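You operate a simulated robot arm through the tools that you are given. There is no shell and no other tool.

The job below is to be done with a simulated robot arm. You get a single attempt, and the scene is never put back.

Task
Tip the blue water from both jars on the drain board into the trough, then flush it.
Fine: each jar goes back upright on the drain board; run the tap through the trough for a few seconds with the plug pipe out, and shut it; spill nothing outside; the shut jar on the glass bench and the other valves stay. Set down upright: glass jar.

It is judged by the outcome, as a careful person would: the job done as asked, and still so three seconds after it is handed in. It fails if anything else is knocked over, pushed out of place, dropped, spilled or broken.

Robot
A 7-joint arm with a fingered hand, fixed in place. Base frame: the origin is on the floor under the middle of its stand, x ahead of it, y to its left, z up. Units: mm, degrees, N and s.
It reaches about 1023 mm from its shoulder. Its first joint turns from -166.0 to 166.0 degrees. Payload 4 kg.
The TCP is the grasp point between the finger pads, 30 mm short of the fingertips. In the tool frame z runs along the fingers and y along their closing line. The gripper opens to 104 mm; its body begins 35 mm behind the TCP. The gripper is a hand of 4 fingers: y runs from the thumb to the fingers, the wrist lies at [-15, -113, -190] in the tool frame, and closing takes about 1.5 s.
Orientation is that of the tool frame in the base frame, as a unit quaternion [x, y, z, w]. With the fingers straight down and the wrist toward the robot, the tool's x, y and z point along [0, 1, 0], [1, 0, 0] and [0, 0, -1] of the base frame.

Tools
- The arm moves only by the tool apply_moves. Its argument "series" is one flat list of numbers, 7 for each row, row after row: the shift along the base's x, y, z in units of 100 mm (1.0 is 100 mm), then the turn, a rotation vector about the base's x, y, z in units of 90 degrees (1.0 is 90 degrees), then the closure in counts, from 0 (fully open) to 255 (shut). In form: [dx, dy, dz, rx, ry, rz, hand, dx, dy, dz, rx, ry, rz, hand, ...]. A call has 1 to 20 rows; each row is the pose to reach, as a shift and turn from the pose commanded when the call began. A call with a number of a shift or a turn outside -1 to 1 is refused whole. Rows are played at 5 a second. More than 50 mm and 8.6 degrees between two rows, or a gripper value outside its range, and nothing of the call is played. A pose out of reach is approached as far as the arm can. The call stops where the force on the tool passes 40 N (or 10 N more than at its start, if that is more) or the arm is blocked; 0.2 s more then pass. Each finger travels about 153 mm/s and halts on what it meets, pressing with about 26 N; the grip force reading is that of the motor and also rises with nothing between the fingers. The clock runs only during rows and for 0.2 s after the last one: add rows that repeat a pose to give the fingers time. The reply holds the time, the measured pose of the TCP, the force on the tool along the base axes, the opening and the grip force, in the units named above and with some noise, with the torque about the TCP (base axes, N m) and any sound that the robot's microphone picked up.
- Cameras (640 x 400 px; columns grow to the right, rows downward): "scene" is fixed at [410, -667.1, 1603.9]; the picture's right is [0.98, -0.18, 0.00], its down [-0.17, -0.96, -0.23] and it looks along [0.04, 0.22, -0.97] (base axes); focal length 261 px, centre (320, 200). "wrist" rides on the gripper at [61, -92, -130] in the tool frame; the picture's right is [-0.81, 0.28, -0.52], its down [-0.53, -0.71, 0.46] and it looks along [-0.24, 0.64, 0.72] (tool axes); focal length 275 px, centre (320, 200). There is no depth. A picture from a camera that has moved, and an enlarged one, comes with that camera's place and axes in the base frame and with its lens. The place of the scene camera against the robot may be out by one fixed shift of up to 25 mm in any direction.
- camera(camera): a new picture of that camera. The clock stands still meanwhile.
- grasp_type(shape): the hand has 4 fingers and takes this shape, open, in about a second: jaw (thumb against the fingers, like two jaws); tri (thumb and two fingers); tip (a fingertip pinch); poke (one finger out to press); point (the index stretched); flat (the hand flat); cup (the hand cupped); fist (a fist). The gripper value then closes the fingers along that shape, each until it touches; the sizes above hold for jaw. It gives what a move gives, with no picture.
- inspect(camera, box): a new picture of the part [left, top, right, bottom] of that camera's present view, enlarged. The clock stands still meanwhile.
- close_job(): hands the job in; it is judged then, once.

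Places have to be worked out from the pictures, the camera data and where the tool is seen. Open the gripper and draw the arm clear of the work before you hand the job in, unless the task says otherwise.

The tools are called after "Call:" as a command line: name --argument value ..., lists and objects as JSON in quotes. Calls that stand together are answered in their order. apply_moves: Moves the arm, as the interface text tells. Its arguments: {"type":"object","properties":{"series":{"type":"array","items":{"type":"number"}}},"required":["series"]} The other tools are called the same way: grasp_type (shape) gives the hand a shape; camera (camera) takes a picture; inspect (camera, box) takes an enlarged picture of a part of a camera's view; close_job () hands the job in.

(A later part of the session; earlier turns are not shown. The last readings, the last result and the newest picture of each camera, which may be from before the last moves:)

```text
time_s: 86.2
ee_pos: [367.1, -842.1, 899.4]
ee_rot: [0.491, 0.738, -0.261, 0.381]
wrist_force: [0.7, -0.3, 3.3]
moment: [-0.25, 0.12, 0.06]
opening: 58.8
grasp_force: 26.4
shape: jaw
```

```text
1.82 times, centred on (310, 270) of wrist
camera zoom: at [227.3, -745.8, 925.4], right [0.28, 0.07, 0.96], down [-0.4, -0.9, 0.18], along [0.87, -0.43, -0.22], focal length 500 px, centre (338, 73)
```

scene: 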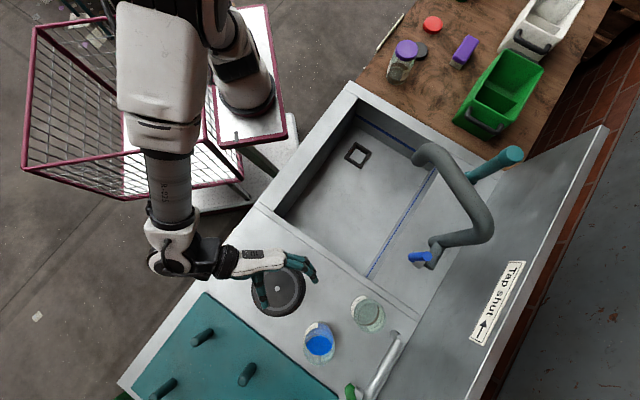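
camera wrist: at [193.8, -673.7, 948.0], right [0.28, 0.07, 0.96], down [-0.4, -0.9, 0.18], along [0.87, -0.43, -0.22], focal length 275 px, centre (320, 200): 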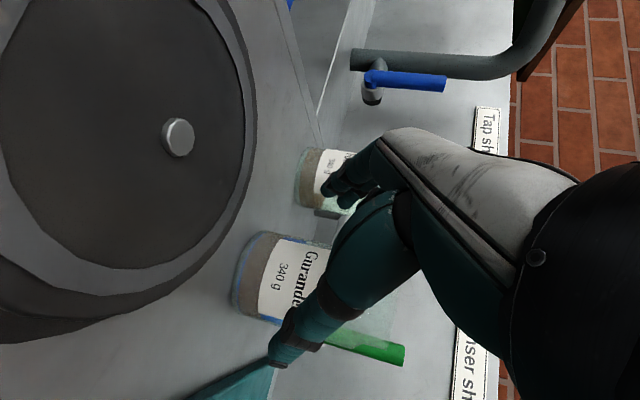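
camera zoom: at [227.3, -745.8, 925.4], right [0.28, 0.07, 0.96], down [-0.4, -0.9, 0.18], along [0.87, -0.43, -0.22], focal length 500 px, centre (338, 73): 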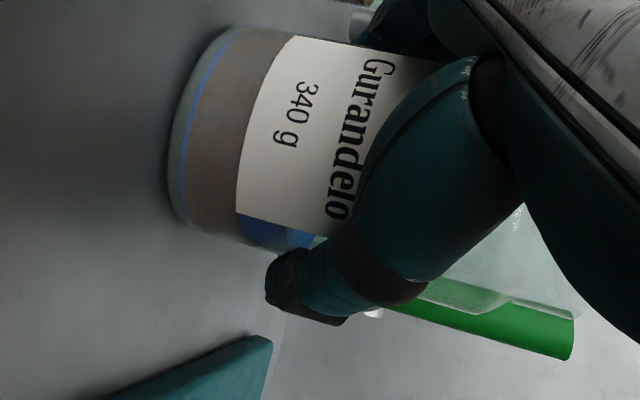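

The grip is 26 N with a slightly wider opening than jar 1. I'll lift gently 30 mm and check for slip.

Call:
apply_moves --series '[0, 0, 0.03, 0, 0, 0, 255, 0, 0, 0.07, 0, 0, 0, 255, 0, 0, 0.12, 0, 0, 0, 255, 0, 0, 0.18, 0, 0, 0, 255, 0, 0, 0.24, 0, 0, 0, 255, 0, 0, 0.3, 0, 0, 0, 255, 0, 0, 0.3, 0, 0, 0, 255]'

Call:
inspect --camera "scene" --box '[260, 260, 380, 370]'

Call:
inspect --camera "wrist" --box '[200, 160, 420, 380]'

```text
time_s: 87.8
ee_pos: [366.1, -841.2, 929.8]
ee_rot: [0.491, 0.739, -0.261, 0.381]
wrist_force: [0.5, -0.1, -3.6]
moment: [-0.02, -0.01, 0.01]
opening: 58.1
grasp_force: 25.8
shape: jaw
```

```text
3.64 times, centred on (320, 315) of scene
camera zoom: at [410.0, -667.1, 1603.9], right [0.98, -0.18, 0.0], down [-0.17, -0.96, -0.23], along [0.04, 0.22, -0.97], focal length 948 px, centre (320, -218)
```

zoom: 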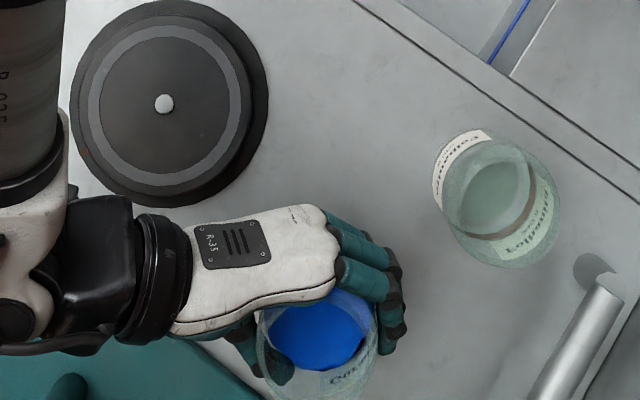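

```text
1.82 times, centred on (310, 270) of wrist
camera zoom: at [227.6, -745.9, 955.0], right [0.28, 0.07, 0.96], down [-0.4, -0.9, 0.18], along [0.87, -0.43, -0.22], focal length 500 px, centre (338, 73)
```

zoom: 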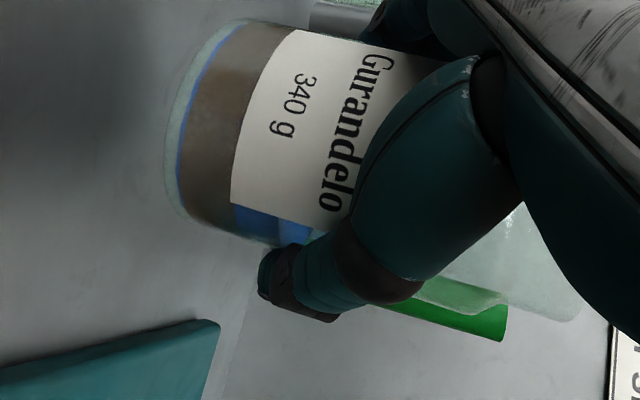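

Held firmly (3.6 N). I'll lift to z≈1000 and draw back toward the robot before crossing to the trough, keeping clear of jar 1.

Call:
apply_moves --series '[0, 0, 0.08, 0, 0, 0, 255, 0, 0, 0.18, 0, 0, 0, 255, 0, 0, 0.28, 0, 0, 0, 255, 0, 0, 0.39, 0, 0, 0, 255, 0, 0.03, 0.5, 0, 0, 0, 255, -0.01, 0.08, 0.6, 0, 0, 0, 255, -0.03, 0.16, 0.68, 0, 0, 0, 255, -0.05, 0.26, 0.7, 0, 0, 0, 255, -0.07, 0.37, 0.7, 0, 0, 0, 255, -0.09, 0.48, 0.7, 0, 0, 0, 255, -0.1, 0.6, 0.7, 0, 0, 0, 255, -0.11, 0.72, 0.7, 0, 0, 0, 255, -0.12, 0.83, 0.7, 0, 0, 0, 255, -0.12, 0.92, 0.7, 0, 0, 0, 255, -0.12, 0.98, 0.7, 0, 0, 0, 255, -0.12, 1.0, 0.7, 0, 0, 0, 255]'

Call:
apply_moves --series '[0.03, 0.04, 0, 0, 0, 0.01, 255, 0.09, 0.11, 0, 0, 0, 0.02, 255, 0.16, 0.19, 0, 0, 0, 0.04, 255, 0.23, 0.27, 0, 0, 0, 0.06, 255, 0.3, 0.35, 0, 0, 0, 0.08, 255, 0.37, 0.43, 0, 0, 0, 0.1, 255, 0.44, 0.51, 0, 0, 0, 0.12, 255, 0.51, 0.6, 0, 0, 0, 0.14, 255, 0.59, 0.69, 0, 0, 0, 0.16, 255, 0.66, 0.77, 0, 0, 0, 0.18, 255, 0.7, 0.82, 0, 0, 0, 0.19, 255, 0.72, 0.84, 0, 0, 0, 0.195, 255, 0.72, 0.84, 0, 0, 0, 0.195, 255]'

Call:
camera --camera "scene"

```text
time_s: 91.2
ee_pos: [355.2, -742.3, 1000.1]
ee_rot: [0.491, 0.738, -0.261, 0.382]
wrist_force: [-0.3, -0.4, -2.6]
moment: [0.01, 0.03, -0.02]
opening: 58.0
grasp_force: 25.7
shape: jaw
```

```text
time_s: 94.0
ee_pos: [426.9, -657.6, 999.8]
ee_rot: [0.372, 0.805, -0.199, 0.417]
wrist_force: [0.6, 0.0, -2.9]
moment: [-0.05, -0.02, 0.0]
opening: 57.8
grasp_force: 25.8
shape: jaw
```

```text
taken
```

scene: 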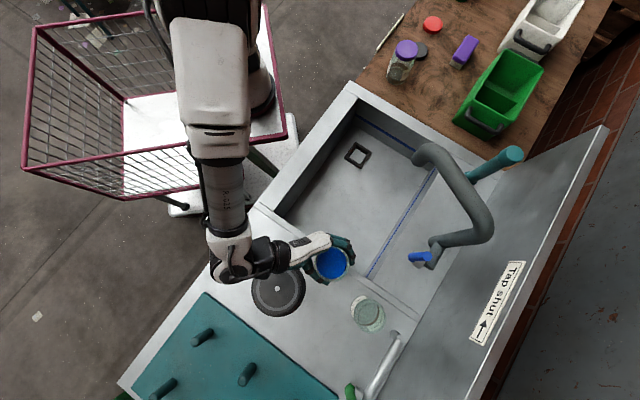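

Level and steady. Continue to the pouring spot [497,-572,976].

Call:
apply_moves --series '[0.03, 0.04, 0, 0, 0, 0.005, 255, 0.09, 0.11, -0.02, 0, 0, 0.01, 255, 0.16, 0.2, -0.05, 0, 0, 0.015, 255, 0.23, 0.29, -0.08, 0, 0, 0.02, 255, 0.3, 0.38, -0.11, 0, 0, 0.025, 255, 0.37, 0.47, -0.14, 0, 0, 0.03, 255, 0.44, 0.56, -0.17, 0, 0, 0.035, 255, 0.52, 0.65, -0.2, 0, 0, 0.04, 255, 0.59, 0.73, -0.22, 0, 0, 0.045, 255, 0.65, 0.8, -0.24, 0, 0, 0.05, 255, 0.69, 0.84, -0.24, 0, 0, 0.055, 255, 0.7, 0.857, -0.24, 0, 0, 0.055, 255, 0.7, 0.857, -0.24, 0, 0, 0.055, 255]'

Call:
inspect --camera "scene" --box '[240, 100, 480, 300]'

Call:
camera --camera "wrist"

```text
time_s: 96.8
ee_pos: [495.8, -572.8, 976.8]
ee_rot: [0.339, 0.82, -0.182, 0.424]
wrist_force: [-0.6, 0.0, -2.8]
moment: [-0.03, 0.02, 0.0]
opening: 57.8
grasp_force: 26.3
shape: jaw
```

```text
2.00 times, centred on (360, 200) of scene
camera zoom: at [410.0, -667.1, 1603.9], right [0.98, -0.18, 0.0], down [-0.17, -0.96, -0.23], along [0.04, 0.22, -0.97], focal length 522 px, centre (240, 200)
```

zoom: 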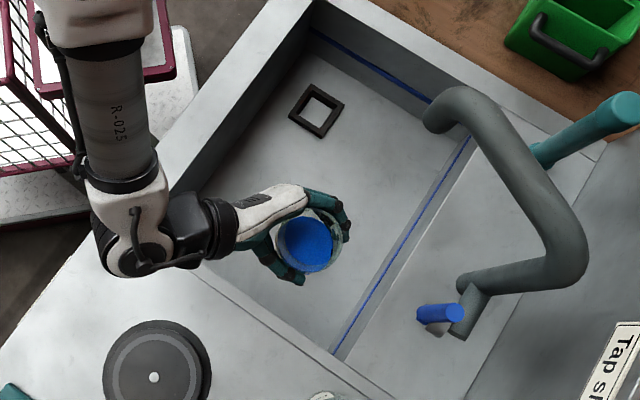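

```text
taken
camera wrist: at [331.4, -536.5, 1001.4], right [0.23, 0.17, 0.96], down [-0.02, -0.98, 0.18], along [0.97, -0.07, -0.22], focal length 275 px, centre (320, 200)
```

wrist: 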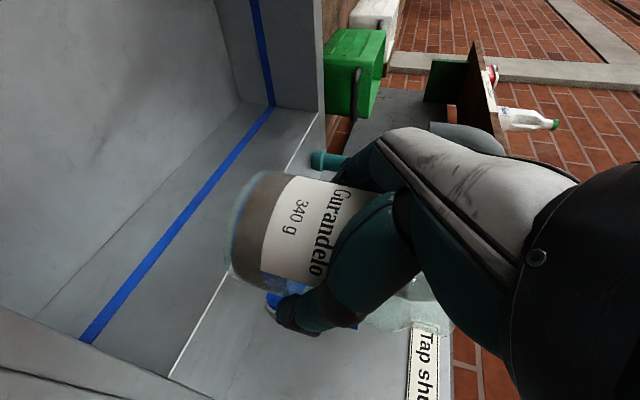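

Same pose as for the first jar. Starting the pour, slowly to 80°.

Call:
apply_moves --series '[0, 0, 0, -0.039, 0.039, 0, 255, 0, 0, 0, -0.079, 0.079, 0, 255, 0, 0, 0, -0.118, 0.118, 0, 255, 0, 0, 0, -0.157, 0.157, 0, 255, 0, 0, 0, -0.196, 0.196, 0, 255, 0, 0, 0, -0.236, 0.236, 0, 255, 0, 0, 0, -0.275, 0.275, 0, 255, 0, 0, 0, -0.314, 0.314, 0, 255, 0, 0, 0, -0.353, 0.353, 0, 255, 0, 0, 0, -0.393, 0.393, 0, 255, 0, 0, 0, -0.432, 0.432, 0, 255, 0, 0, 0, -0.471, 0.471, 0, 255, 0, 0, 0, -0.511, 0.511, 0, 255, 0, 0, 0, -0.55, 0.55, 0, 255, 0, 0, 0, -0.589, 0.589, 0, 255, 0, 0, 0, -0.628, 0.628, 0, 255]'

Call:
inspect --camera "scene" --box '[240, 100, 480, 300]'

```text
time_s: 100.2
ee_pos: [496.1, -572.8, 975.9]
ee_rot: [-0.016, 0.738, -0.666, 0.105]
wrist_force: [-0.2, -0.4, -2.4]
moment: [0.04, -0.03, 0.03]
opening: 57.4
grasp_force: 26.2
shape: jaw
```

```text
2.00 times, centred on (360, 200) of scene
camera zoom: at [410.0, -667.1, 1603.9], right [0.98, -0.18, 0.0], down [-0.17, -0.96, -0.23], along [0.04, 0.22, -0.97], focal length 522 px, centre (240, 200)
```

zoom: 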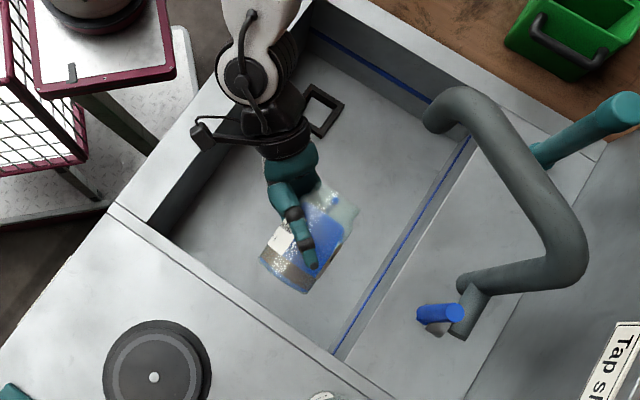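

The mouth is well inside the trough and the water is draining. Continue to 130° and hold for longer.

Call:
apply_moves --series '[0, 0, 0, -0.039, 0.039, 0, 255, 0, 0, 0, -0.079, 0.079, 0, 255, 0, 0, 0, -0.118, 0.118, 0, 255, 0, 0, 0, -0.157, 0.157, 0, 255, 0, 0, 0, -0.196, 0.196, 0, 255, 0, 0, 0, -0.236, 0.236, 0, 255, 0, 0, 0, -0.275, 0.275, 0, 255, 0, 0, 0, -0.314, 0.314, 0, 255, 0, 0, 0, -0.353, 0.353, 0, 255, 0, 0, 0, -0.393, 0.393, 0, 255, 0, 0, 0, -0.393, 0.393, 0, 255, 0, 0, 0, -0.393, 0.393, 0, 255, 0, 0, 0, -0.393, 0.393, 0, 255, 0, 0, 0, -0.393, 0.393, 0, 255, 0, 0, 0, -0.393, 0.393, 0, 255, 0, 0, 0, -0.393, 0.393, 0, 255, 0, 0, 0, -0.393, 0.393, 0, 255, 0, 0, 0, -0.393, 0.393, 0, 255, 0, 0, 0, -0.393, 0.393, 0, 255, 0, 0, 0, -0.393, 0.393, 0, 255]'

Call:
inspect --camera "wrist" --box '[200, 140, 480, 360]'

Call:
inspect --camera "scene" --box '[240, 100, 480, 300]'

```text
time_s: 104.4
ee_pos: [496.7, -572.1, 975.8]
ee_rot: [0.245, -0.503, 0.819, 0.129]
wrist_force: [0.2, 0.7, -2.2]
moment: [0.02, -0.01, -0.02]
opening: 56.8
grasp_force: 26.1
shape: jaw
```

```text
1.82 times, centred on (340, 250) of wrist
camera zoom: at [451.1, -416.8, 1029.1], right [0.42, 0.36, -0.83], down [0.9, -0.06, 0.43], along [0.11, -0.93, -0.35], focal length 500 px, centre (284, 109)
```

zoom: 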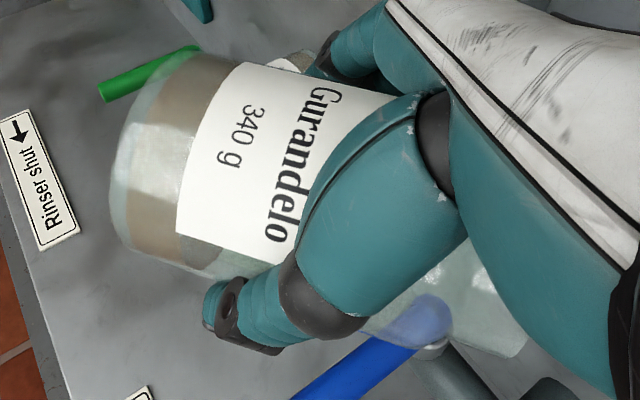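

```text
2.00 times, centred on (360, 200) of scene
camera zoom: at [410.0, -667.1, 1603.9], right [0.98, -0.18, 0.0], down [-0.17, -0.96, -0.23], along [0.04, 0.22, -0.97], focal length 522 px, centre (240, 200)
```

zoom: 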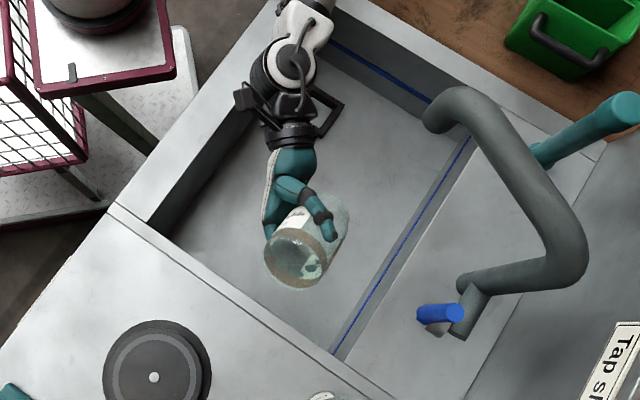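

Jar 2 is empty as well. Rolling it back upright.

Call:
apply_moves --series '[0, 0, 0, 0.06, -0.06, 0, 255, 0, 0, 0, 0.12, -0.12, 0, 255, 0, 0, 0, 0.18, -0.18, 0, 255, 0, 0, 0, 0.24, -0.24, 0, 255, 0, 0, 0, 0.3, -0.3, 0, 255, 0, 0, 0, 0.36, -0.36, 0, 255, 0, 0, 0, 0.42, -0.42, 0, 255, 0, 0, 0, 0.48, -0.48, 0, 255, 0, 0, 0, 0.54, -0.54, 0, 255, 0, 0, 0, 0.6, -0.6, 0, 255, 0, 0, 0, 0.66, -0.66, 0, 255, 0, 0, 0, 0.72, -0.72, 0, 255, 0, 0, 0, 0.78, -0.78, 0, 255, 0, 0, 0, 0.84, -0.84, 0, 255, 0, 0, 0, 0.9, -0.9, 0, 255, 0, 0, 0, 0.96, -0.96, 0, 255, 0, 0, 0, 0.96, -0.96, 0, 255]'

Call:
apply_moves --series '[0, 0, 0, 0.03, -0.03, 0, 255, 0, 0, 0, 0.061, -0.061, 0, 255, 0, 0, 0, 0.061, -0.061, 0, 255]'

Call:
inspect --camera "scene" --box '[240, 160, 440, 360]'

Call:
camera --camera "wrist"

```text
time_s: 108.0
ee_pos: [496.0, -572.6, 975.4]
ee_rot: [0.309, 0.83, -0.236, 0.401]
wrist_force: [0.1, -1.2, -1.8]
moment: [-0.02, -0.02, 0.03]
opening: 56.7
grasp_force: 25.2
shape: jaw
```

```text
time_s: 108.8
ee_pos: [496.4, -572.2, 974.6]
ee_rot: [0.338, 0.819, -0.181, 0.426]
wrist_force: [0.8, -0.1, -2.1]
moment: [-0.02, -0.02, -0.02]
opening: 56.6
grasp_force: 25.9
shape: jaw
```

```text
2.00 times, centred on (340, 260) of scene
camera zoom: at [410.0, -667.1, 1603.9], right [0.98, -0.18, 0.0], down [-0.17, -0.96, -0.23], along [0.04, 0.22, -0.97], focal length 522 px, centre (280, 80)
```

zoom: 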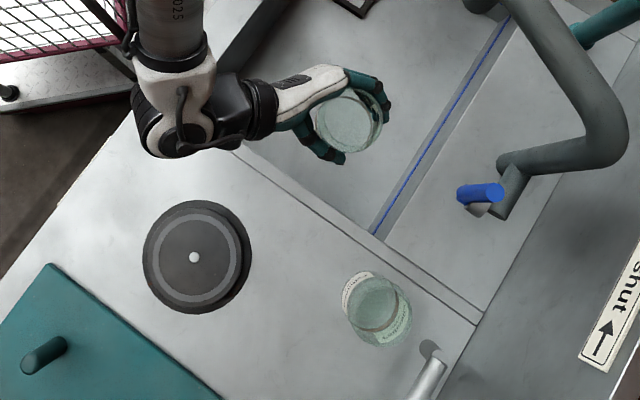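

```text
taken
camera wrist: at [331.3, -537.1, 1000.9], right [0.23, 0.17, 0.96], down [-0.02, -0.98, 0.18], along [0.97, -0.07, -0.22], focal length 275 px, centre (320, 200)
```

wrist: 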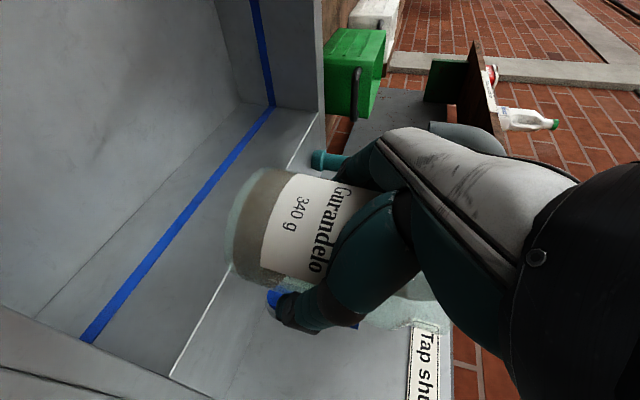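

Empty and upright. I'll retrace the path back to jar 2's spot on the board.

Call:
apply_moves --series '[-0.06, -0.07, 0.03, 0, 0, -0.005, 255, -0.16, -0.19, 0.08, 0, 0, -0.012, 255, -0.26, -0.32, 0.14, 0, 0, -0.02, 255, -0.38, -0.46, 0.2, 0, 0, -0.03, 255, -0.5, -0.6, 0.24, 0, 0, -0.04, 255, -0.6, -0.74, 0.24, 0, 0, -0.048, 255, -0.68, -0.83, 0.24, 0, 0, -0.053, 255, -0.7, -0.857, 0.24, 0, 0, -0.055, 255, -0.7, -0.857, 0.24, 0, 0, -0.055, 255]'

Call:
apply_moves --series '[-0.07, -0.08, 0, 0, 0, -0.02, 255, -0.17, -0.2, 0, 0, 0, -0.046, 255, -0.28, -0.33, 0, 0, 0, -0.076, 255, -0.39, -0.46, 0, 0, 0, -0.106, 255, -0.5, -0.59, 0, 0, 0, -0.136, 255, -0.61, -0.71, 0, 0, 0, -0.166, 255, -0.69, -0.81, 0, 0, 0, -0.188, 255, -0.72, -0.84, 0, 0, 0, -0.195, 255, -0.72, -0.84, 0, 0, 0, -0.195, 255]'

Call:
apply_moves --series '[0.01, -0.1, 0, 0, 0, 0, 255, 0.03, -0.25, 0, 0, 0, 0, 255, 0.05, -0.42, -0.02, 0, 0, 0, 255, 0.07, -0.6, -0.08, 0, 0, 0, 255, 0.09, -0.77, -0.16, 0, 0, 0, 255, 0.11, -0.91, -0.26, 0, 0, 0, 255, 0.12, -1.0, -0.38, 0, 0, 0, 255, 0.12, -1.0, -0.52, 0, 0, 0, 255, 0.12, -1.0, -0.65, 0, 0, 0, 255, 0.12, -1.0, -0.75, 0, 0, 0, 255, 0.12, -1.0, -0.82, 0, 0, 0, 255, 0.12, -1.0, -0.82, 0, 0, 0, 255]'

Call:
inspect --camera "scene" --box '[260, 260, 400, 380]'

Call:
inspect --camera "wrist" --box '[200, 160, 420, 380]'

```text
time_s: 110.8
ee_pos: [426.8, -658.0, 1000.7]
ee_rot: [0.372, 0.805, -0.199, 0.417]
wrist_force: [0.3, -0.5, -2.4]
moment: [0.02, 0.0, -0.01]
opening: 56.8
grasp_force: 25.7
shape: jaw
```

```text
time_s: 112.8
ee_pos: [355.2, -741.8, 999.2]
ee_rot: [0.491, 0.738, -0.261, 0.381]
wrist_force: [-0.3, 0.4, -2.5]
moment: [-0.01, 0.03, 0.02]
opening: 56.9
grasp_force: 26.1
shape: jaw
```

```text
time_s: 115.4
ee_pos: [365.0, -841.8, 918.0]
ee_rot: [0.492, 0.738, -0.261, 0.381]
wrist_force: [0.2, -0.9, -2.6]
moment: [-0.01, -0.03, 0.03]
opening: 56.7
grasp_force: 26.0
shape: jaw
```

```text
3.33 times, centred on (330, 320) of scene
camera zoom: at [410.0, -667.1, 1603.9], right [0.98, -0.18, 0.0], down [-0.17, -0.96, -0.23], along [0.04, 0.22, -0.97], focal length 869 px, centre (287, -200)
```

zoom: 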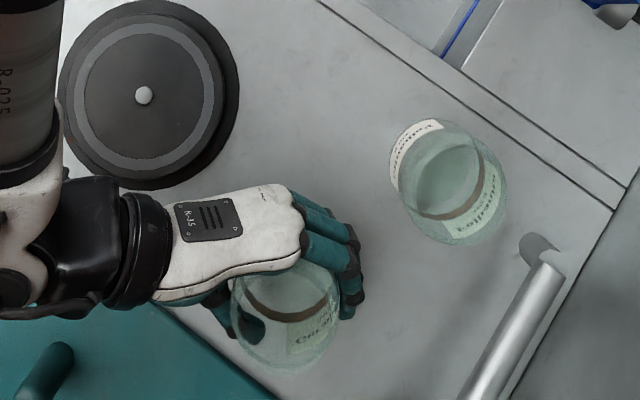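

```text
1.82 times, centred on (310, 270) of wrist
camera zoom: at [227.6, -746.1, 943.3], right [0.28, 0.07, 0.96], down [-0.4, -0.9, 0.18], along [0.87, -0.43, -0.22], focal length 500 px, centre (338, 73)
```

zoom: 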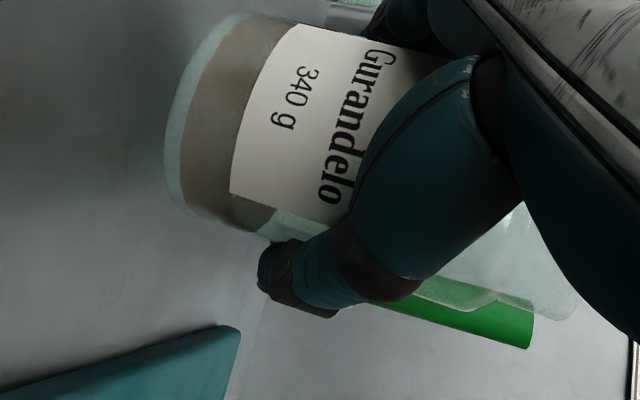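

Jar 2 has sagged roughly 4° in the grip (top leaning forward). I'll pitch the hand 4° to level it and lower to just above the board.

Call:
apply_moves --series '[0, 0, -0.04, -0.014, -0.006, 0, 255, 0, 0, -0.08, -0.027, -0.011, 0, 255, 0, 0, -0.12, -0.041, -0.017, 0, 255, 0, 0, -0.12, -0.041, -0.017, 0, 255]'

Call:
inspect --camera "wrist" --box '[200, 160, 420, 380]'

Call:
inspect --camera "scene" --box '[260, 260, 400, 380]'

```text
time_s: 116.4
ee_pos: [366.6, -842.0, 907.0]
ee_rot: [0.482, 0.725, -0.278, 0.407]
wrist_force: [0.3, -0.4, -2.9]
moment: [0.03, 0.01, -0.01]
opening: 56.6
grasp_force: 25.6
shape: jaw
```

```text
1.82 times, centred on (310, 270) of wrist
camera zoom: at [227.1, -744.7, 921.0], right [0.25, 0.13, 0.96], down [-0.4, -0.89, 0.23], along [0.88, -0.45, -0.17], focal length 500 px, centre (338, 73)
```

zoom: 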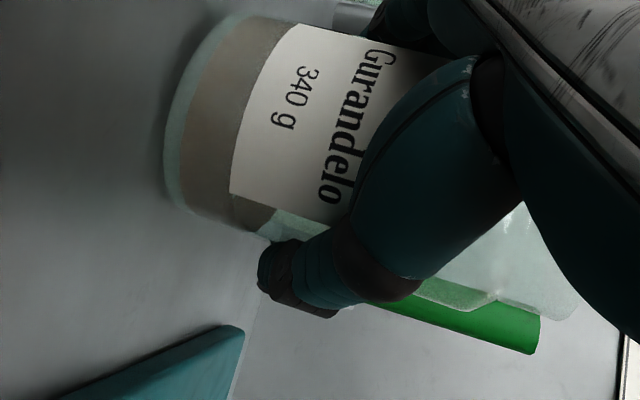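

```text
3.33 times, centred on (330, 320) of scene
camera zoom: at [410.0, -667.1, 1603.9], right [0.98, -0.18, 0.0], down [-0.17, -0.96, -0.23], along [0.04, 0.22, -0.97], focal length 869 px, centre (287, -200)
```

zoom: 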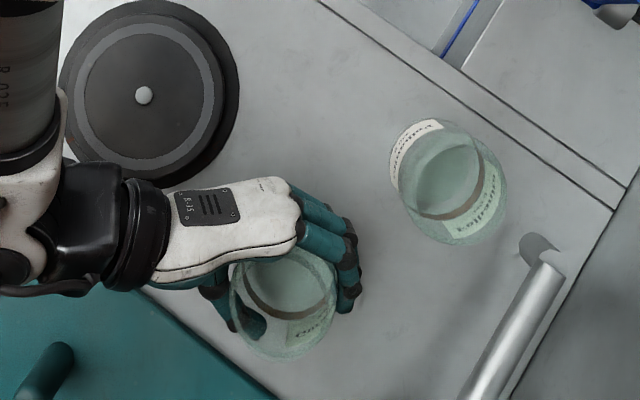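

Close to level now. I'll lower gently to contact and read the force and moment.

Call:
apply_moves --series '[0, 0, -0.03, 0, 0, 0, 255, 0, 0, -0.05, 0, 0, 0, 255, 0, 0, -0.05, 0, 0, 0, 255]'

```text
time_s: 117.2
ee_pos: [367.5, -842.2, 901.6]
ee_rot: [0.482, 0.724, -0.279, 0.408]
wrist_force: [2.2, 0.9, 4.5]
moment: [0.0, 0.11, 0.03]
opening: 56.4
grasp_force: 25.9
shape: jaw
```

Contact, with the moment showing the -x edge of the base touching first. I'll lift 2 mm, correct 2.5° about y, and touch down again.

Call:
apply_moves --series '[0, 0, 0.025, 0, 0.014, 0, 255, 0, 0, 0.025, 0, 0.028, 0, 255, 0, 0, 0.012, 0, 0.028, 0, 255, 0, 0, 0.0, 0, 0.028, 0, 255, 0, 0, 0.0, 0, 0.028, 0, 255]'

```text
time_s: 118.4
ee_pos: [366.9, -842.1, 900.3]
ee_rot: [0.475, 0.734, -0.288, 0.391]
wrist_force: [-0.8, 0.7, 0.6]
moment: [-0.01, 0.1, -0.03]
opening: 56.4
grasp_force: 26.0
shape: jaw
```

Lighter contact and a more even touch. I'll settle 0.5 mm more and open the hand.

Call:
apply_moves --series '[0, 0, -0.006, 0, 0, 0, 255, 0, 0, -0.006, 0, 0, 0, 235, 0, 0, -0.006, 0, 0, 0, 210, 0, 0, -0.006, 0, 0, 0, 180, 0, 0, -0.006, 0, 0, 0, 140, 0, 0, -0.006, 0, 0, 0, 90, 0, 0, -0.006, 0, 0, 0, 40, 0, 0, -0.006, 0, 0, 0, 0, 0, 0, -0.006, 0, 0, 0, 0, 0, 0, -0.006, 0, 0, 0, 0, 0, 0, -0.006, 0, 0, 0, 0]'

Call:
inspect --camera "wrist" --box '[200, 160, 420, 380]'

Call:
inspect --camera "scene" --box '[260, 260, 400, 380]'

```text
time_s: 120.8
ee_pos: [366.7, -843.0, 901.1]
ee_rot: [0.476, 0.734, -0.287, 0.391]
wrist_force: [0.0, 0.1, 0.2]
moment: [0.01, -0.03, 0.03]
opening: 103.4
grasp_force: 0.0
shape: jaw
```

```text
1.82 times, centred on (310, 270) of wrist
camera zoom: at [227.6, -744.6, 921.8], right [0.3, 0.13, 0.95], down [-0.39, -0.89, 0.25], along [0.87, -0.45, -0.21], focal length 500 px, centre (338, 73)
```

zoom: 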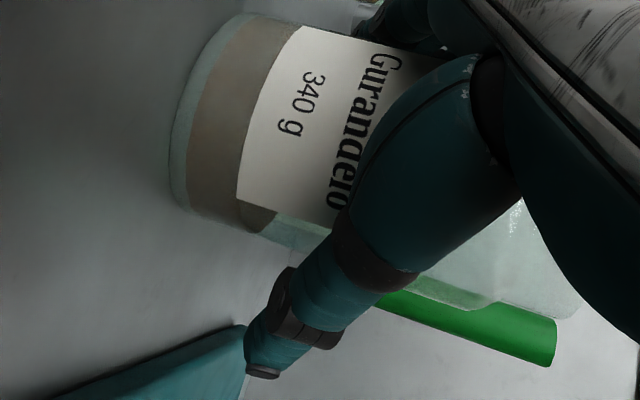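

```text
3.33 times, centred on (330, 320) of scene
camera zoom: at [410.0, -667.1, 1603.9], right [0.98, -0.18, 0.0], down [-0.17, -0.96, -0.23], along [0.04, 0.22, -0.97], focal length 869 px, centre (287, -200)
```

zoom: 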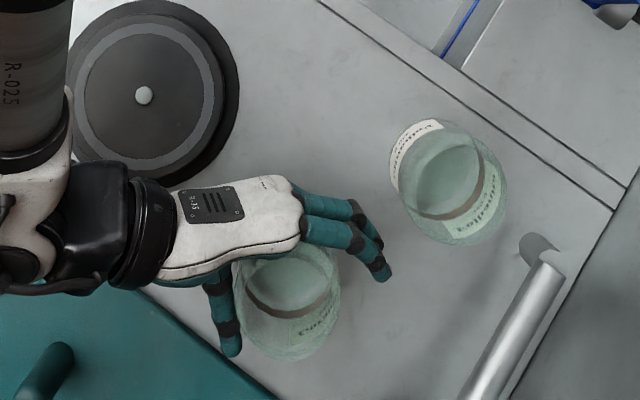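

Jar 2 stands free. I'll retreat along the approach line and rise.

Call:
apply_moves --series '[-0.04, 0.09, 0, 0, 0, 0, 0, -0.09, 0.21, 0, 0, 0, 0, 0, -0.15, 0.36, 0.01, 0, 0, 0, 0, -0.22, 0.53, 0.03, 0, 0, 0, 0, -0.29, 0.7, 0.1, 0, 0, 0, 0, -0.33, 0.8, 0.3, 0, 0, 0, 0, -0.36, 0.88, 0.6, 0, 0, 0, 0, -0.38, 0.94, 0.9, 0, 0, 0, 0, -0.4, 0.96, 1.0, 0, 0, 0, 0, -0.4, 0.96, 1.0, 0, 0, 0, 0]'

Call:
camera --camera "scene"

Call:
camera --camera "wrist"

```text
time_s: 123.0
ee_pos: [324.4, -744.8, 999.7]
ee_rot: [0.477, 0.733, -0.288, 0.39]
wrist_force: [1.1, 0.3, 0.2]
moment: [-0.01, -0.01, -0.02]
opening: 103.6
grasp_force: 0.0
shape: jaw
```

```text
taken
```

scene: 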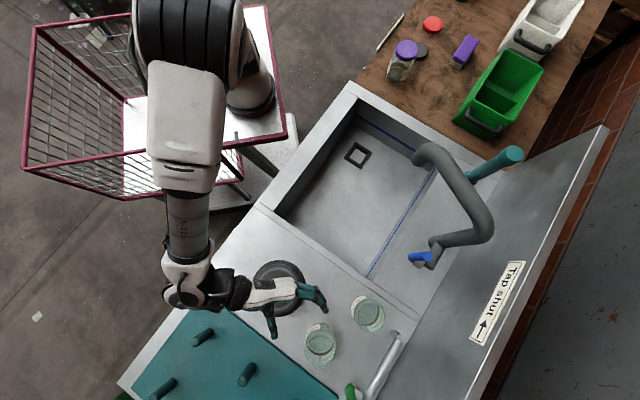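

```text
taken
camera wrist: at [187.2, -648.3, 1021.3], right [0.3, 0.13, 0.95], down [-0.39, -0.89, 0.25], along [0.87, -0.45, -0.21], focal length 275 px, centre (320, 200)
```

wrist: 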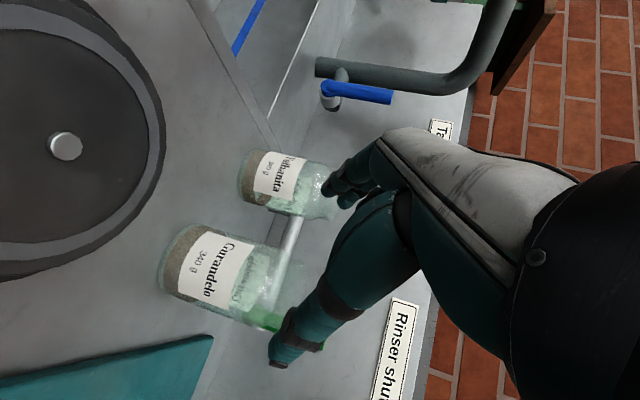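

Both empty jars stand upright on the drain board. Now the tap: from several wrist views the lever's pivot is near [660,-692,890] and its tip near [647,-684,998]. I'll level the hand, rise, and swing across toward the tap with yaw back to -45°.

Call:
apply_moves --series '[0.05, 0.2, 0.15, 0.02, -0.005, 0, 0, 0.15, 0.4, 0.3, 0.041, -0.011, 0, 0, 0.3, 0.6, 0.45, 0.041, -0.011, 0, 0, 0.5, 0.75, 0.5, 0.041, -0.011, 0, 0, 0.75, 0.85, 0.5, 0.041, -0.011, 0, 0, 1.0, 1.0, 0.5, 0.041, -0.011, 0, 0, 1.0, 1.0, 0.5, 0.041, -0.011, 0, 0]'

Call:
apply_moves --series '[0.2, 0, 0, 0, 0, 0.06, 0, 0.4, 0.02, -0.1, 0, 0, 0.12, 0, 0.6, 0.03, -0.2, 0, 0, 0.18, 0, 0.8, 0.04, -0.3, 0, 0, 0.25, 0, 1.0, 0.05, -0.4, 0, 0, 0.25, 0, 1.0, 0.05, -0.4, 0, 0, 0.25, 0]'

Call:
camera --camera "scene"

Call:
camera --camera "wrist"

```text
time_s: 124.6
ee_pos: [426.5, -646.6, 1051.0]
ee_rot: [0.492, 0.739, -0.26, 0.381]
wrist_force: [-0.8, 0.0, -0.3]
moment: [-0.02, -0.01, -0.03]
opening: 103.7
grasp_force: 0.1
shape: jaw
```

```text
time_s: 126.0
ee_pos: [527.2, -640.9, 1010.1]
ee_rot: [0.337, 0.82, -0.182, 0.425]
wrist_force: [0.4, 0.3, -0.4]
moment: [-0.02, 0.01, 0.05]
opening: 103.9
grasp_force: 0.0
shape: jaw
```

```text
taken
```

scene: 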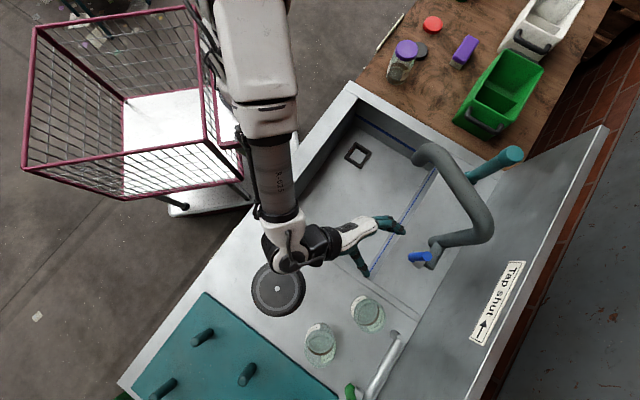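

```text
taken
camera wrist: at [361.7, -605.7, 1035.1], right [0.23, 0.17, 0.96], down [-0.02, -0.98, 0.18], along [0.97, -0.06, -0.22], focal length 275 px, centre (320, 200)
```

wrist: 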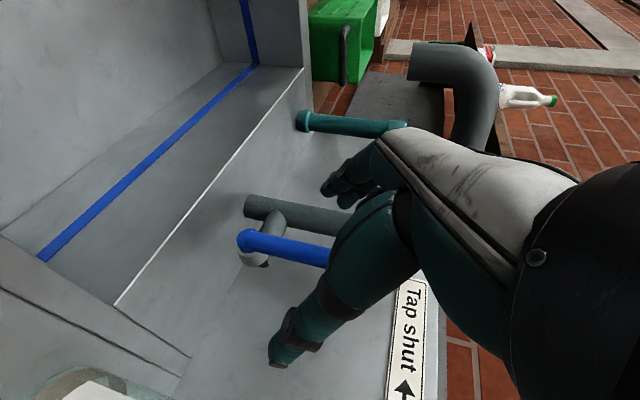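

The lever shows clearly between thumb and fingers; refined position about [645,-687], z 885–995. I'll line up so the lever will sit between fingers (left) and thumb (right), lower to z≈965 and advance to just short of it.

Call:
apply_moves --series '[0.12, 0.12, -0.2, 0, 0, 0, 0, 0.25, 0.25, -0.45, 0, 0, 0, 0, 0.4, 0.1, -0.45, 0, 0, 0, 0, 0.56, -0.06, -0.45, 0, 0, 0, 0, 0.74, -0.24, -0.45, 0, 0, 0, 0, 0.74, -0.24, -0.45, 0, 0, 0, 0]'

Call:
inspect --camera "scene" --box '[340, 180, 500, 300]'

Call:
camera --camera "wrist"

```text
time_s: 127.4
ee_pos: [600.6, -665.5, 965.4]
ee_rot: [0.337, 0.821, -0.182, 0.424]
wrist_force: [-0.1, -0.6, -0.6]
moment: [0.01, -0.02, -0.01]
opening: 103.9
grasp_force: 0.1
shape: jaw
```

```text
3.33 times, centred on (420, 240) of scene
camera zoom: at [410.0, -667.1, 1603.9], right [0.98, -0.18, 0.0], down [-0.17, -0.96, -0.23], along [0.04, 0.22, -0.97], focal length 869 px, centre (-13, 67)
```

zoom: 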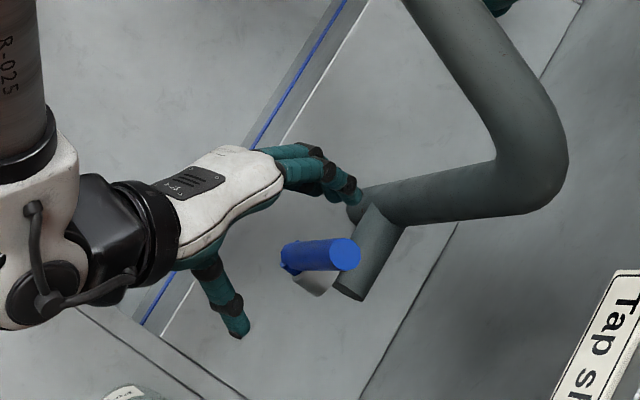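

```text
taken
camera wrist: at [435.3, -629.7, 989.9], right [0.23, 0.17, 0.96], down [-0.02, -0.98, 0.18], along [0.97, -0.06, -0.22], focal length 275 px, centre (320, 200)
```

wrist: 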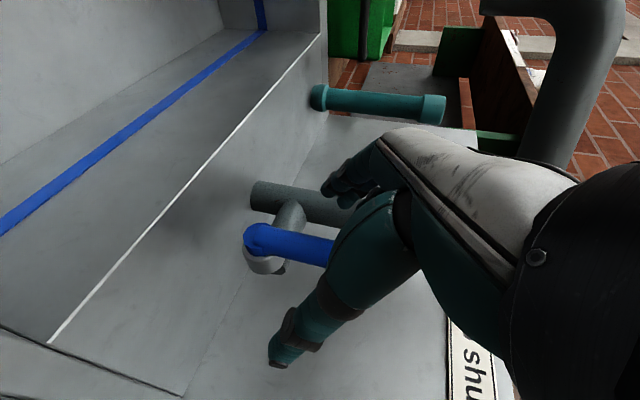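

The lever base triangulates to [648,-686,891], centred as planned with the fingers on its left and thumb on its right. I'll advance 35 mm so they straddle it.

Call:
apply_moves --series '[0.08, -0.08, 0, 0, 0, 0, 0, 0.16, -0.16, 0, 0, 0, 0, 0, 0.25, -0.25, 0, 0, 0, 0, 0, 0.25, -0.25, 0, 0, 0, 0, 0]'

Call:
inspect --camera "scene" --box '[340, 180, 500, 300]'

Call:
camera --camera "wrist"

```text
time_s: 128.4
ee_pos: [624.1, -691.0, 964.8]
ee_rot: [0.337, 0.82, -0.181, 0.425]
wrist_force: [-0.3, 0.5, 0.1]
moment: [0.03, 0.02, 0.01]
opening: 103.6
grasp_force: 0.2
shape: jaw
```

```text
3.33 times, centred on (420, 240) of scene
camera zoom: at [410.0, -667.1, 1603.9], right [0.98, -0.18, 0.0], down [-0.17, -0.96, -0.23], along [0.04, 0.22, -0.97], focal length 869 px, centre (-13, 67)
```

zoom: 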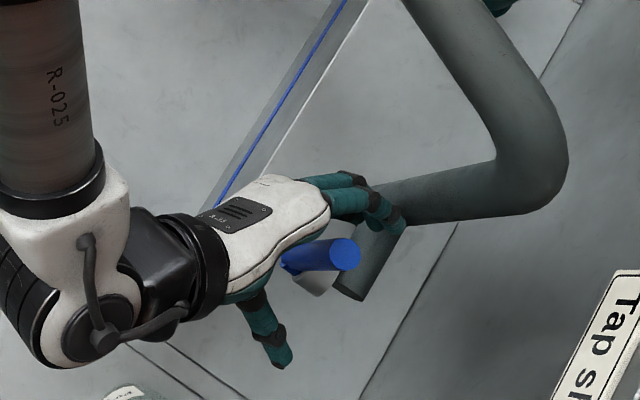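

```text
taken
camera wrist: at [459.7, -654.7, 990.3], right [0.23, 0.17, 0.96], down [-0.02, -0.98, 0.18], along [0.97, -0.06, -0.22], focal length 275 px, centre (320, 200)
```

wrist: 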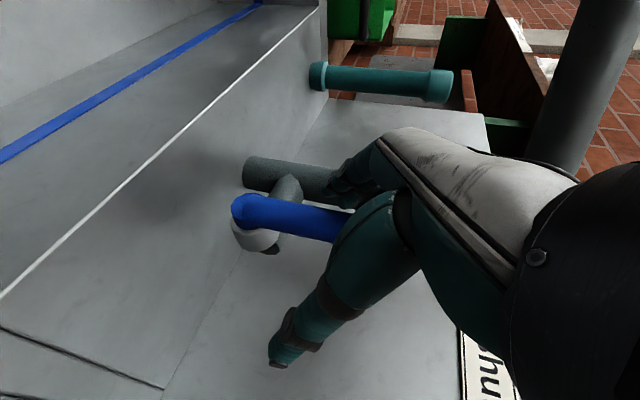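

The straddle works, but I notice the thumb would run into jar 1 if I swept far right from this angle. I'll back out, yaw -25° so the hand lies in front of the lever, and narrow the opening to about 60 mm.

Call:
apply_moves --series '[-0.1, 0.1, 0, 0, 0, 0, 0, -0.25, 0.25, 0, 0, 0, 0, 0, -0.4, 0.4, 0, 0, 0, 0, 0, -0.35, 0.5, 0, 0, 0, -0.06, 50, -0.3, 0.6, 0, 0, 0, -0.12, 105, -0.22, 0.7, 0, 0, 0, -0.18, 105, -0.15, 0.77, 0, 0, 0, -0.24, 105, -0.12, 0.77, 0, 0, 0, -0.278, 105, -0.12, 0.77, 0, 0, 0, -0.278, 105]'

Call:
camera --camera "wrist"

Call:
inspect --camera "scene" --box '[320, 160, 500, 310]'

```text
time_s: 130.4
ee_pos: [612.5, -613.9, 966.2]
ee_rot: [0.507, 0.728, -0.269, 0.375]
wrist_force: [0.8, -0.2, -0.3]
moment: [0.02, 0.0, 0.0]
opening: 61.2
grasp_force: 0.0
shape: jaw
```

```text
taken
camera wrist: at [478.9, -510.7, 990.6], right [0.28, 0.06, 0.96], down [-0.44, -0.88, 0.18], along [0.85, -0.47, -0.22], focal length 275 px, centre (320, 200)
```

wrist: 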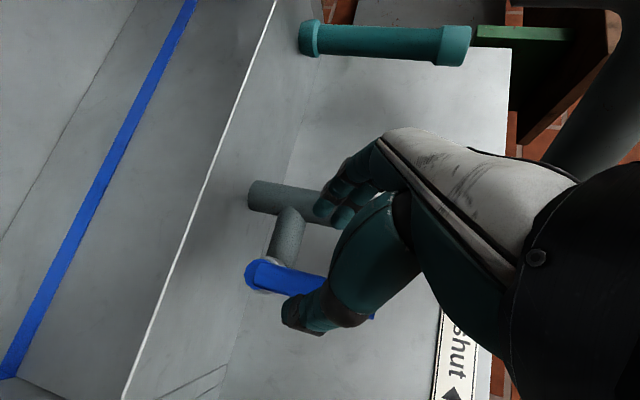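

```text
2.67 times, centred on (410, 235) of scene
camera zoom: at [410.0, -667.1, 1603.9], right [0.98, -0.18, 0.0], down [-0.17, -0.96, -0.23], along [0.04, 0.22, -0.97], focal length 696 px, centre (80, 107)
```

zoom: 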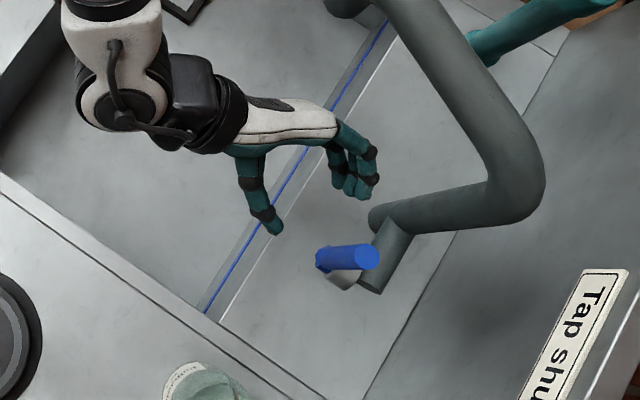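

The lever is ahead, nearly centred in the narrowed gap. I'll advance 50 mm along the finger direction and check.

Call:
apply_moves --series '[0.05, -0.14, 0, 0, 0, 0, 105, 0.1, -0.28, 0, 0, 0, 0, 105, 0.17, -0.47, 0, 0, 0, 0, 105, 0.17, -0.47, 0, 0, 0, 0, 105]'

Call:
camera --camera "wrist"

Call:
inspect --camera "scene" --box '[340, 180, 460, 290]'

```text
time_s: 131.4
ee_pos: [630.0, -659.9, 966.0]
ee_rot: [0.507, 0.728, -0.269, 0.375]
wrist_force: [-1.2, 0.0, 0.1]
moment: [-0.02, 0.03, 0.04]
opening: 61.6
grasp_force: 0.1
shape: jaw
```

```text
taken
camera wrist: at [495.7, -558.3, 990.8], right [0.28, 0.06, 0.96], down [-0.44, -0.88, 0.18], along [0.85, -0.47, -0.22], focal length 275 px, centre (320, 200)
```

wrist: 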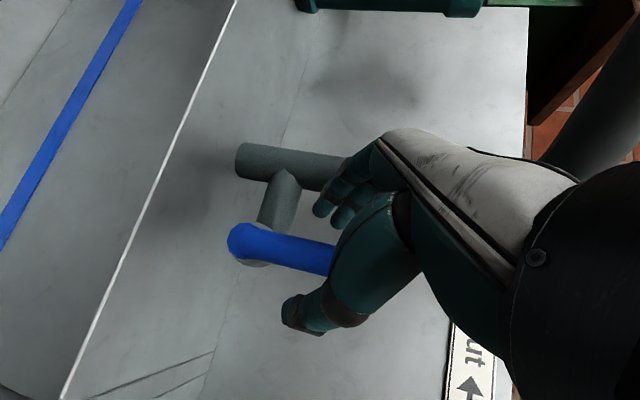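

```text
3.64 times, centred on (400, 235) of scene
camera zoom: at [410.0, -667.1, 1603.9], right [0.98, -0.18, 0.0], down [-0.17, -0.96, -0.23], along [0.04, 0.22, -0.97], focal length 948 px, centre (29, 73)
```

zoom: 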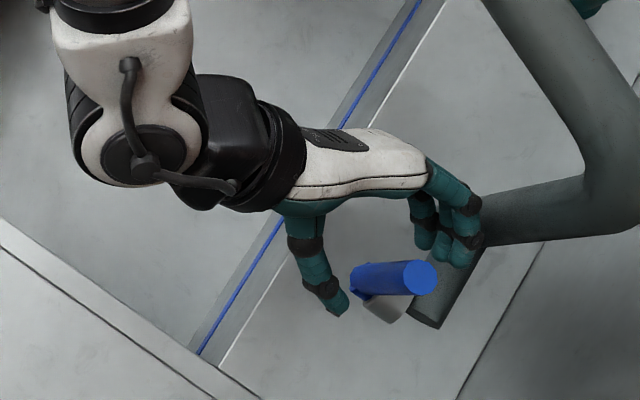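

The lever is entering the gap between thumb and fingers. I'll advance another 22 mm.

Call:
apply_moves --series '[0.035, -0.1, 0, 0, 0, 0, 105, 0.075, -0.207, 0, 0, 0, 0, 105, 0.075, -0.207, 0, 0, 0, 0, 105]'

Call:
camera --camera "wrist"

Call:
inspect --camera "scene" --box '[340, 180, 460, 290]'

```text
time_s: 132.2
ee_pos: [638.7, -681.9, 964.7]
ee_rot: [0.506, 0.729, -0.269, 0.375]
wrist_force: [0.0, 0.0, -0.3]
moment: [-0.02, 0.01, 0.01]
opening: 61.4
grasp_force: 0.0
shape: jaw
```

```text
taken
camera wrist: at [503.6, -579.0, 990.2], right [0.28, 0.06, 0.96], down [-0.44, -0.88, 0.18], along [0.85, -0.47, -0.22], focal length 275 px, centre (320, 200)
```

wrist: 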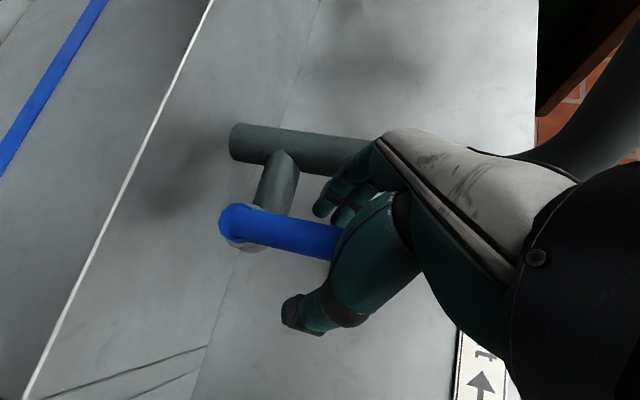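

```text
3.64 times, centred on (400, 235) of scene
camera zoom: at [410.0, -667.1, 1603.9], right [0.98, -0.18, 0.0], down [-0.17, -0.96, -0.23], along [0.04, 0.22, -0.97], focal length 948 px, centre (29, 73)
```

zoom: 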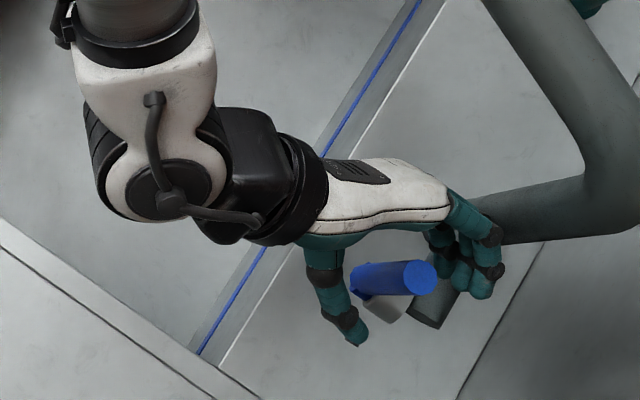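

The lever now sits between fingers and thumb. I'll push gently to the right (away from the sign's "shut" arrow), 30 mm along the board direction, watching force and sound.

Call:
apply_moves --series '[-0.042, -0.042, 0, 0, 0, 0, 105, -0.085, -0.085, 0, 0, 0, 0, 105, -0.127, -0.127, 0, 0, 0, 0, 105, -0.17, -0.17, 0, 0, 0, 0, 105, -0.212, -0.212, 0, 0, 0, 0, 105]'

Call:
inspect --camera "scene" --box '[340, 120, 500, 300]'

Call:
camera --camera "wrist"

```text
time_s: 133.4
ee_pos: [618.1, -701.4, 965.3]
ee_rot: [0.507, 0.727, -0.268, 0.376]
wrist_force: [2.2, 2.0, -0.8]
moment: [0.01, 0.0, 0.01]
opening: 61.8
grasp_force: 0.0
shape: jaw
```

```text
2.22 times, centred on (420, 210) of scene
camera zoom: at [410.0, -667.1, 1603.9], right [0.98, -0.18, 0.0], down [-0.17, -0.96, -0.23], along [0.04, 0.22, -0.97], focal length 580 px, centre (98, 178)
```

zoom: 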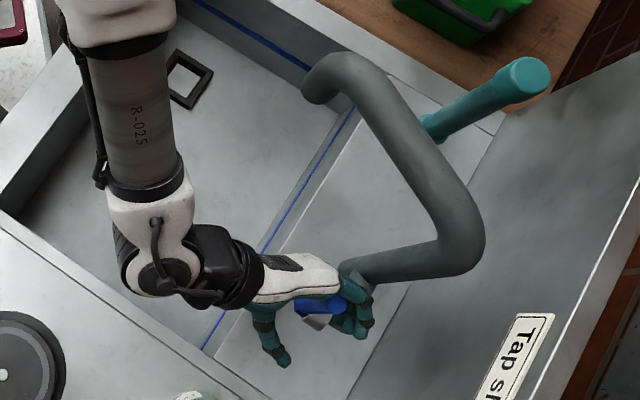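

```text
taken
camera wrist: at [482.7, -599.7, 990.4], right [0.28, 0.06, 0.96], down [-0.44, -0.88, 0.18], along [0.85, -0.47, -0.22], focal length 275 px, centre (320, 200)
```

wrist: 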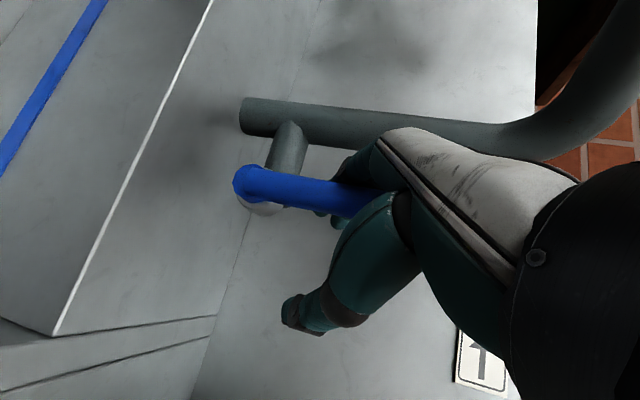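

Contact made (about 3 N resisting along the board). I'll continue pushing another 25 mm with a slight downward arc.

Call:
apply_moves --series '[-0.035, -0.035, 0, 0, 0, 0, 105, -0.07, -0.07, -0.01, 0, 0, 0, 105, -0.106, -0.106, -0.02, 0, 0, 0, 105, -0.141, -0.141, -0.035, 0, 0, 0, 105, -0.177, -0.177, -0.05, 0, 0, 0, 105]'

Call:
inspect --camera "scene" --box '[340, 120, 500, 300]'

Call:
camera --camera "wrist"

```text
time_s: 134.6
ee_pos: [598.4, -719.9, 960.7]
ee_rot: [0.508, 0.727, -0.269, 0.376]
wrist_force: [3.5, -0.5, 3.8]
moment: [0.1, -0.15, -0.06]
opening: 62.4
grasp_force: 0.0
shape: jaw
```

```text
2.22 times, centred on (420, 210) of scene
camera zoom: at [410.0, -667.1, 1603.9], right [0.98, -0.18, 0.0], down [-0.17, -0.96, -0.23], along [0.04, 0.22, -0.97], focal length 580 px, centre (98, 178)
```

zoom: 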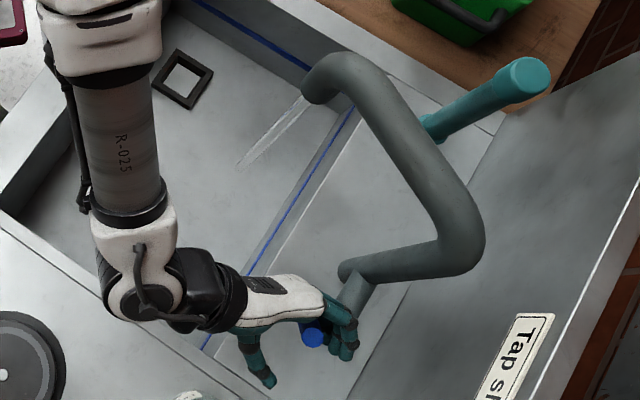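

```text
taken
camera wrist: at [464.0, -617.9, 985.6], right [0.28, 0.06, 0.96], down [-0.44, -0.88, 0.18], along [0.85, -0.47, -0.22], focal length 275 px, centre (320, 200)
```

wrist: 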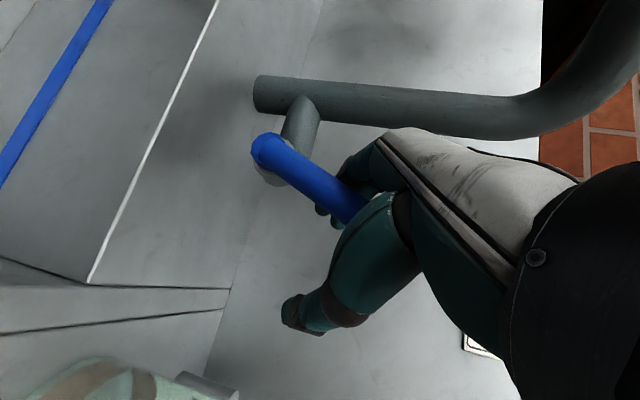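

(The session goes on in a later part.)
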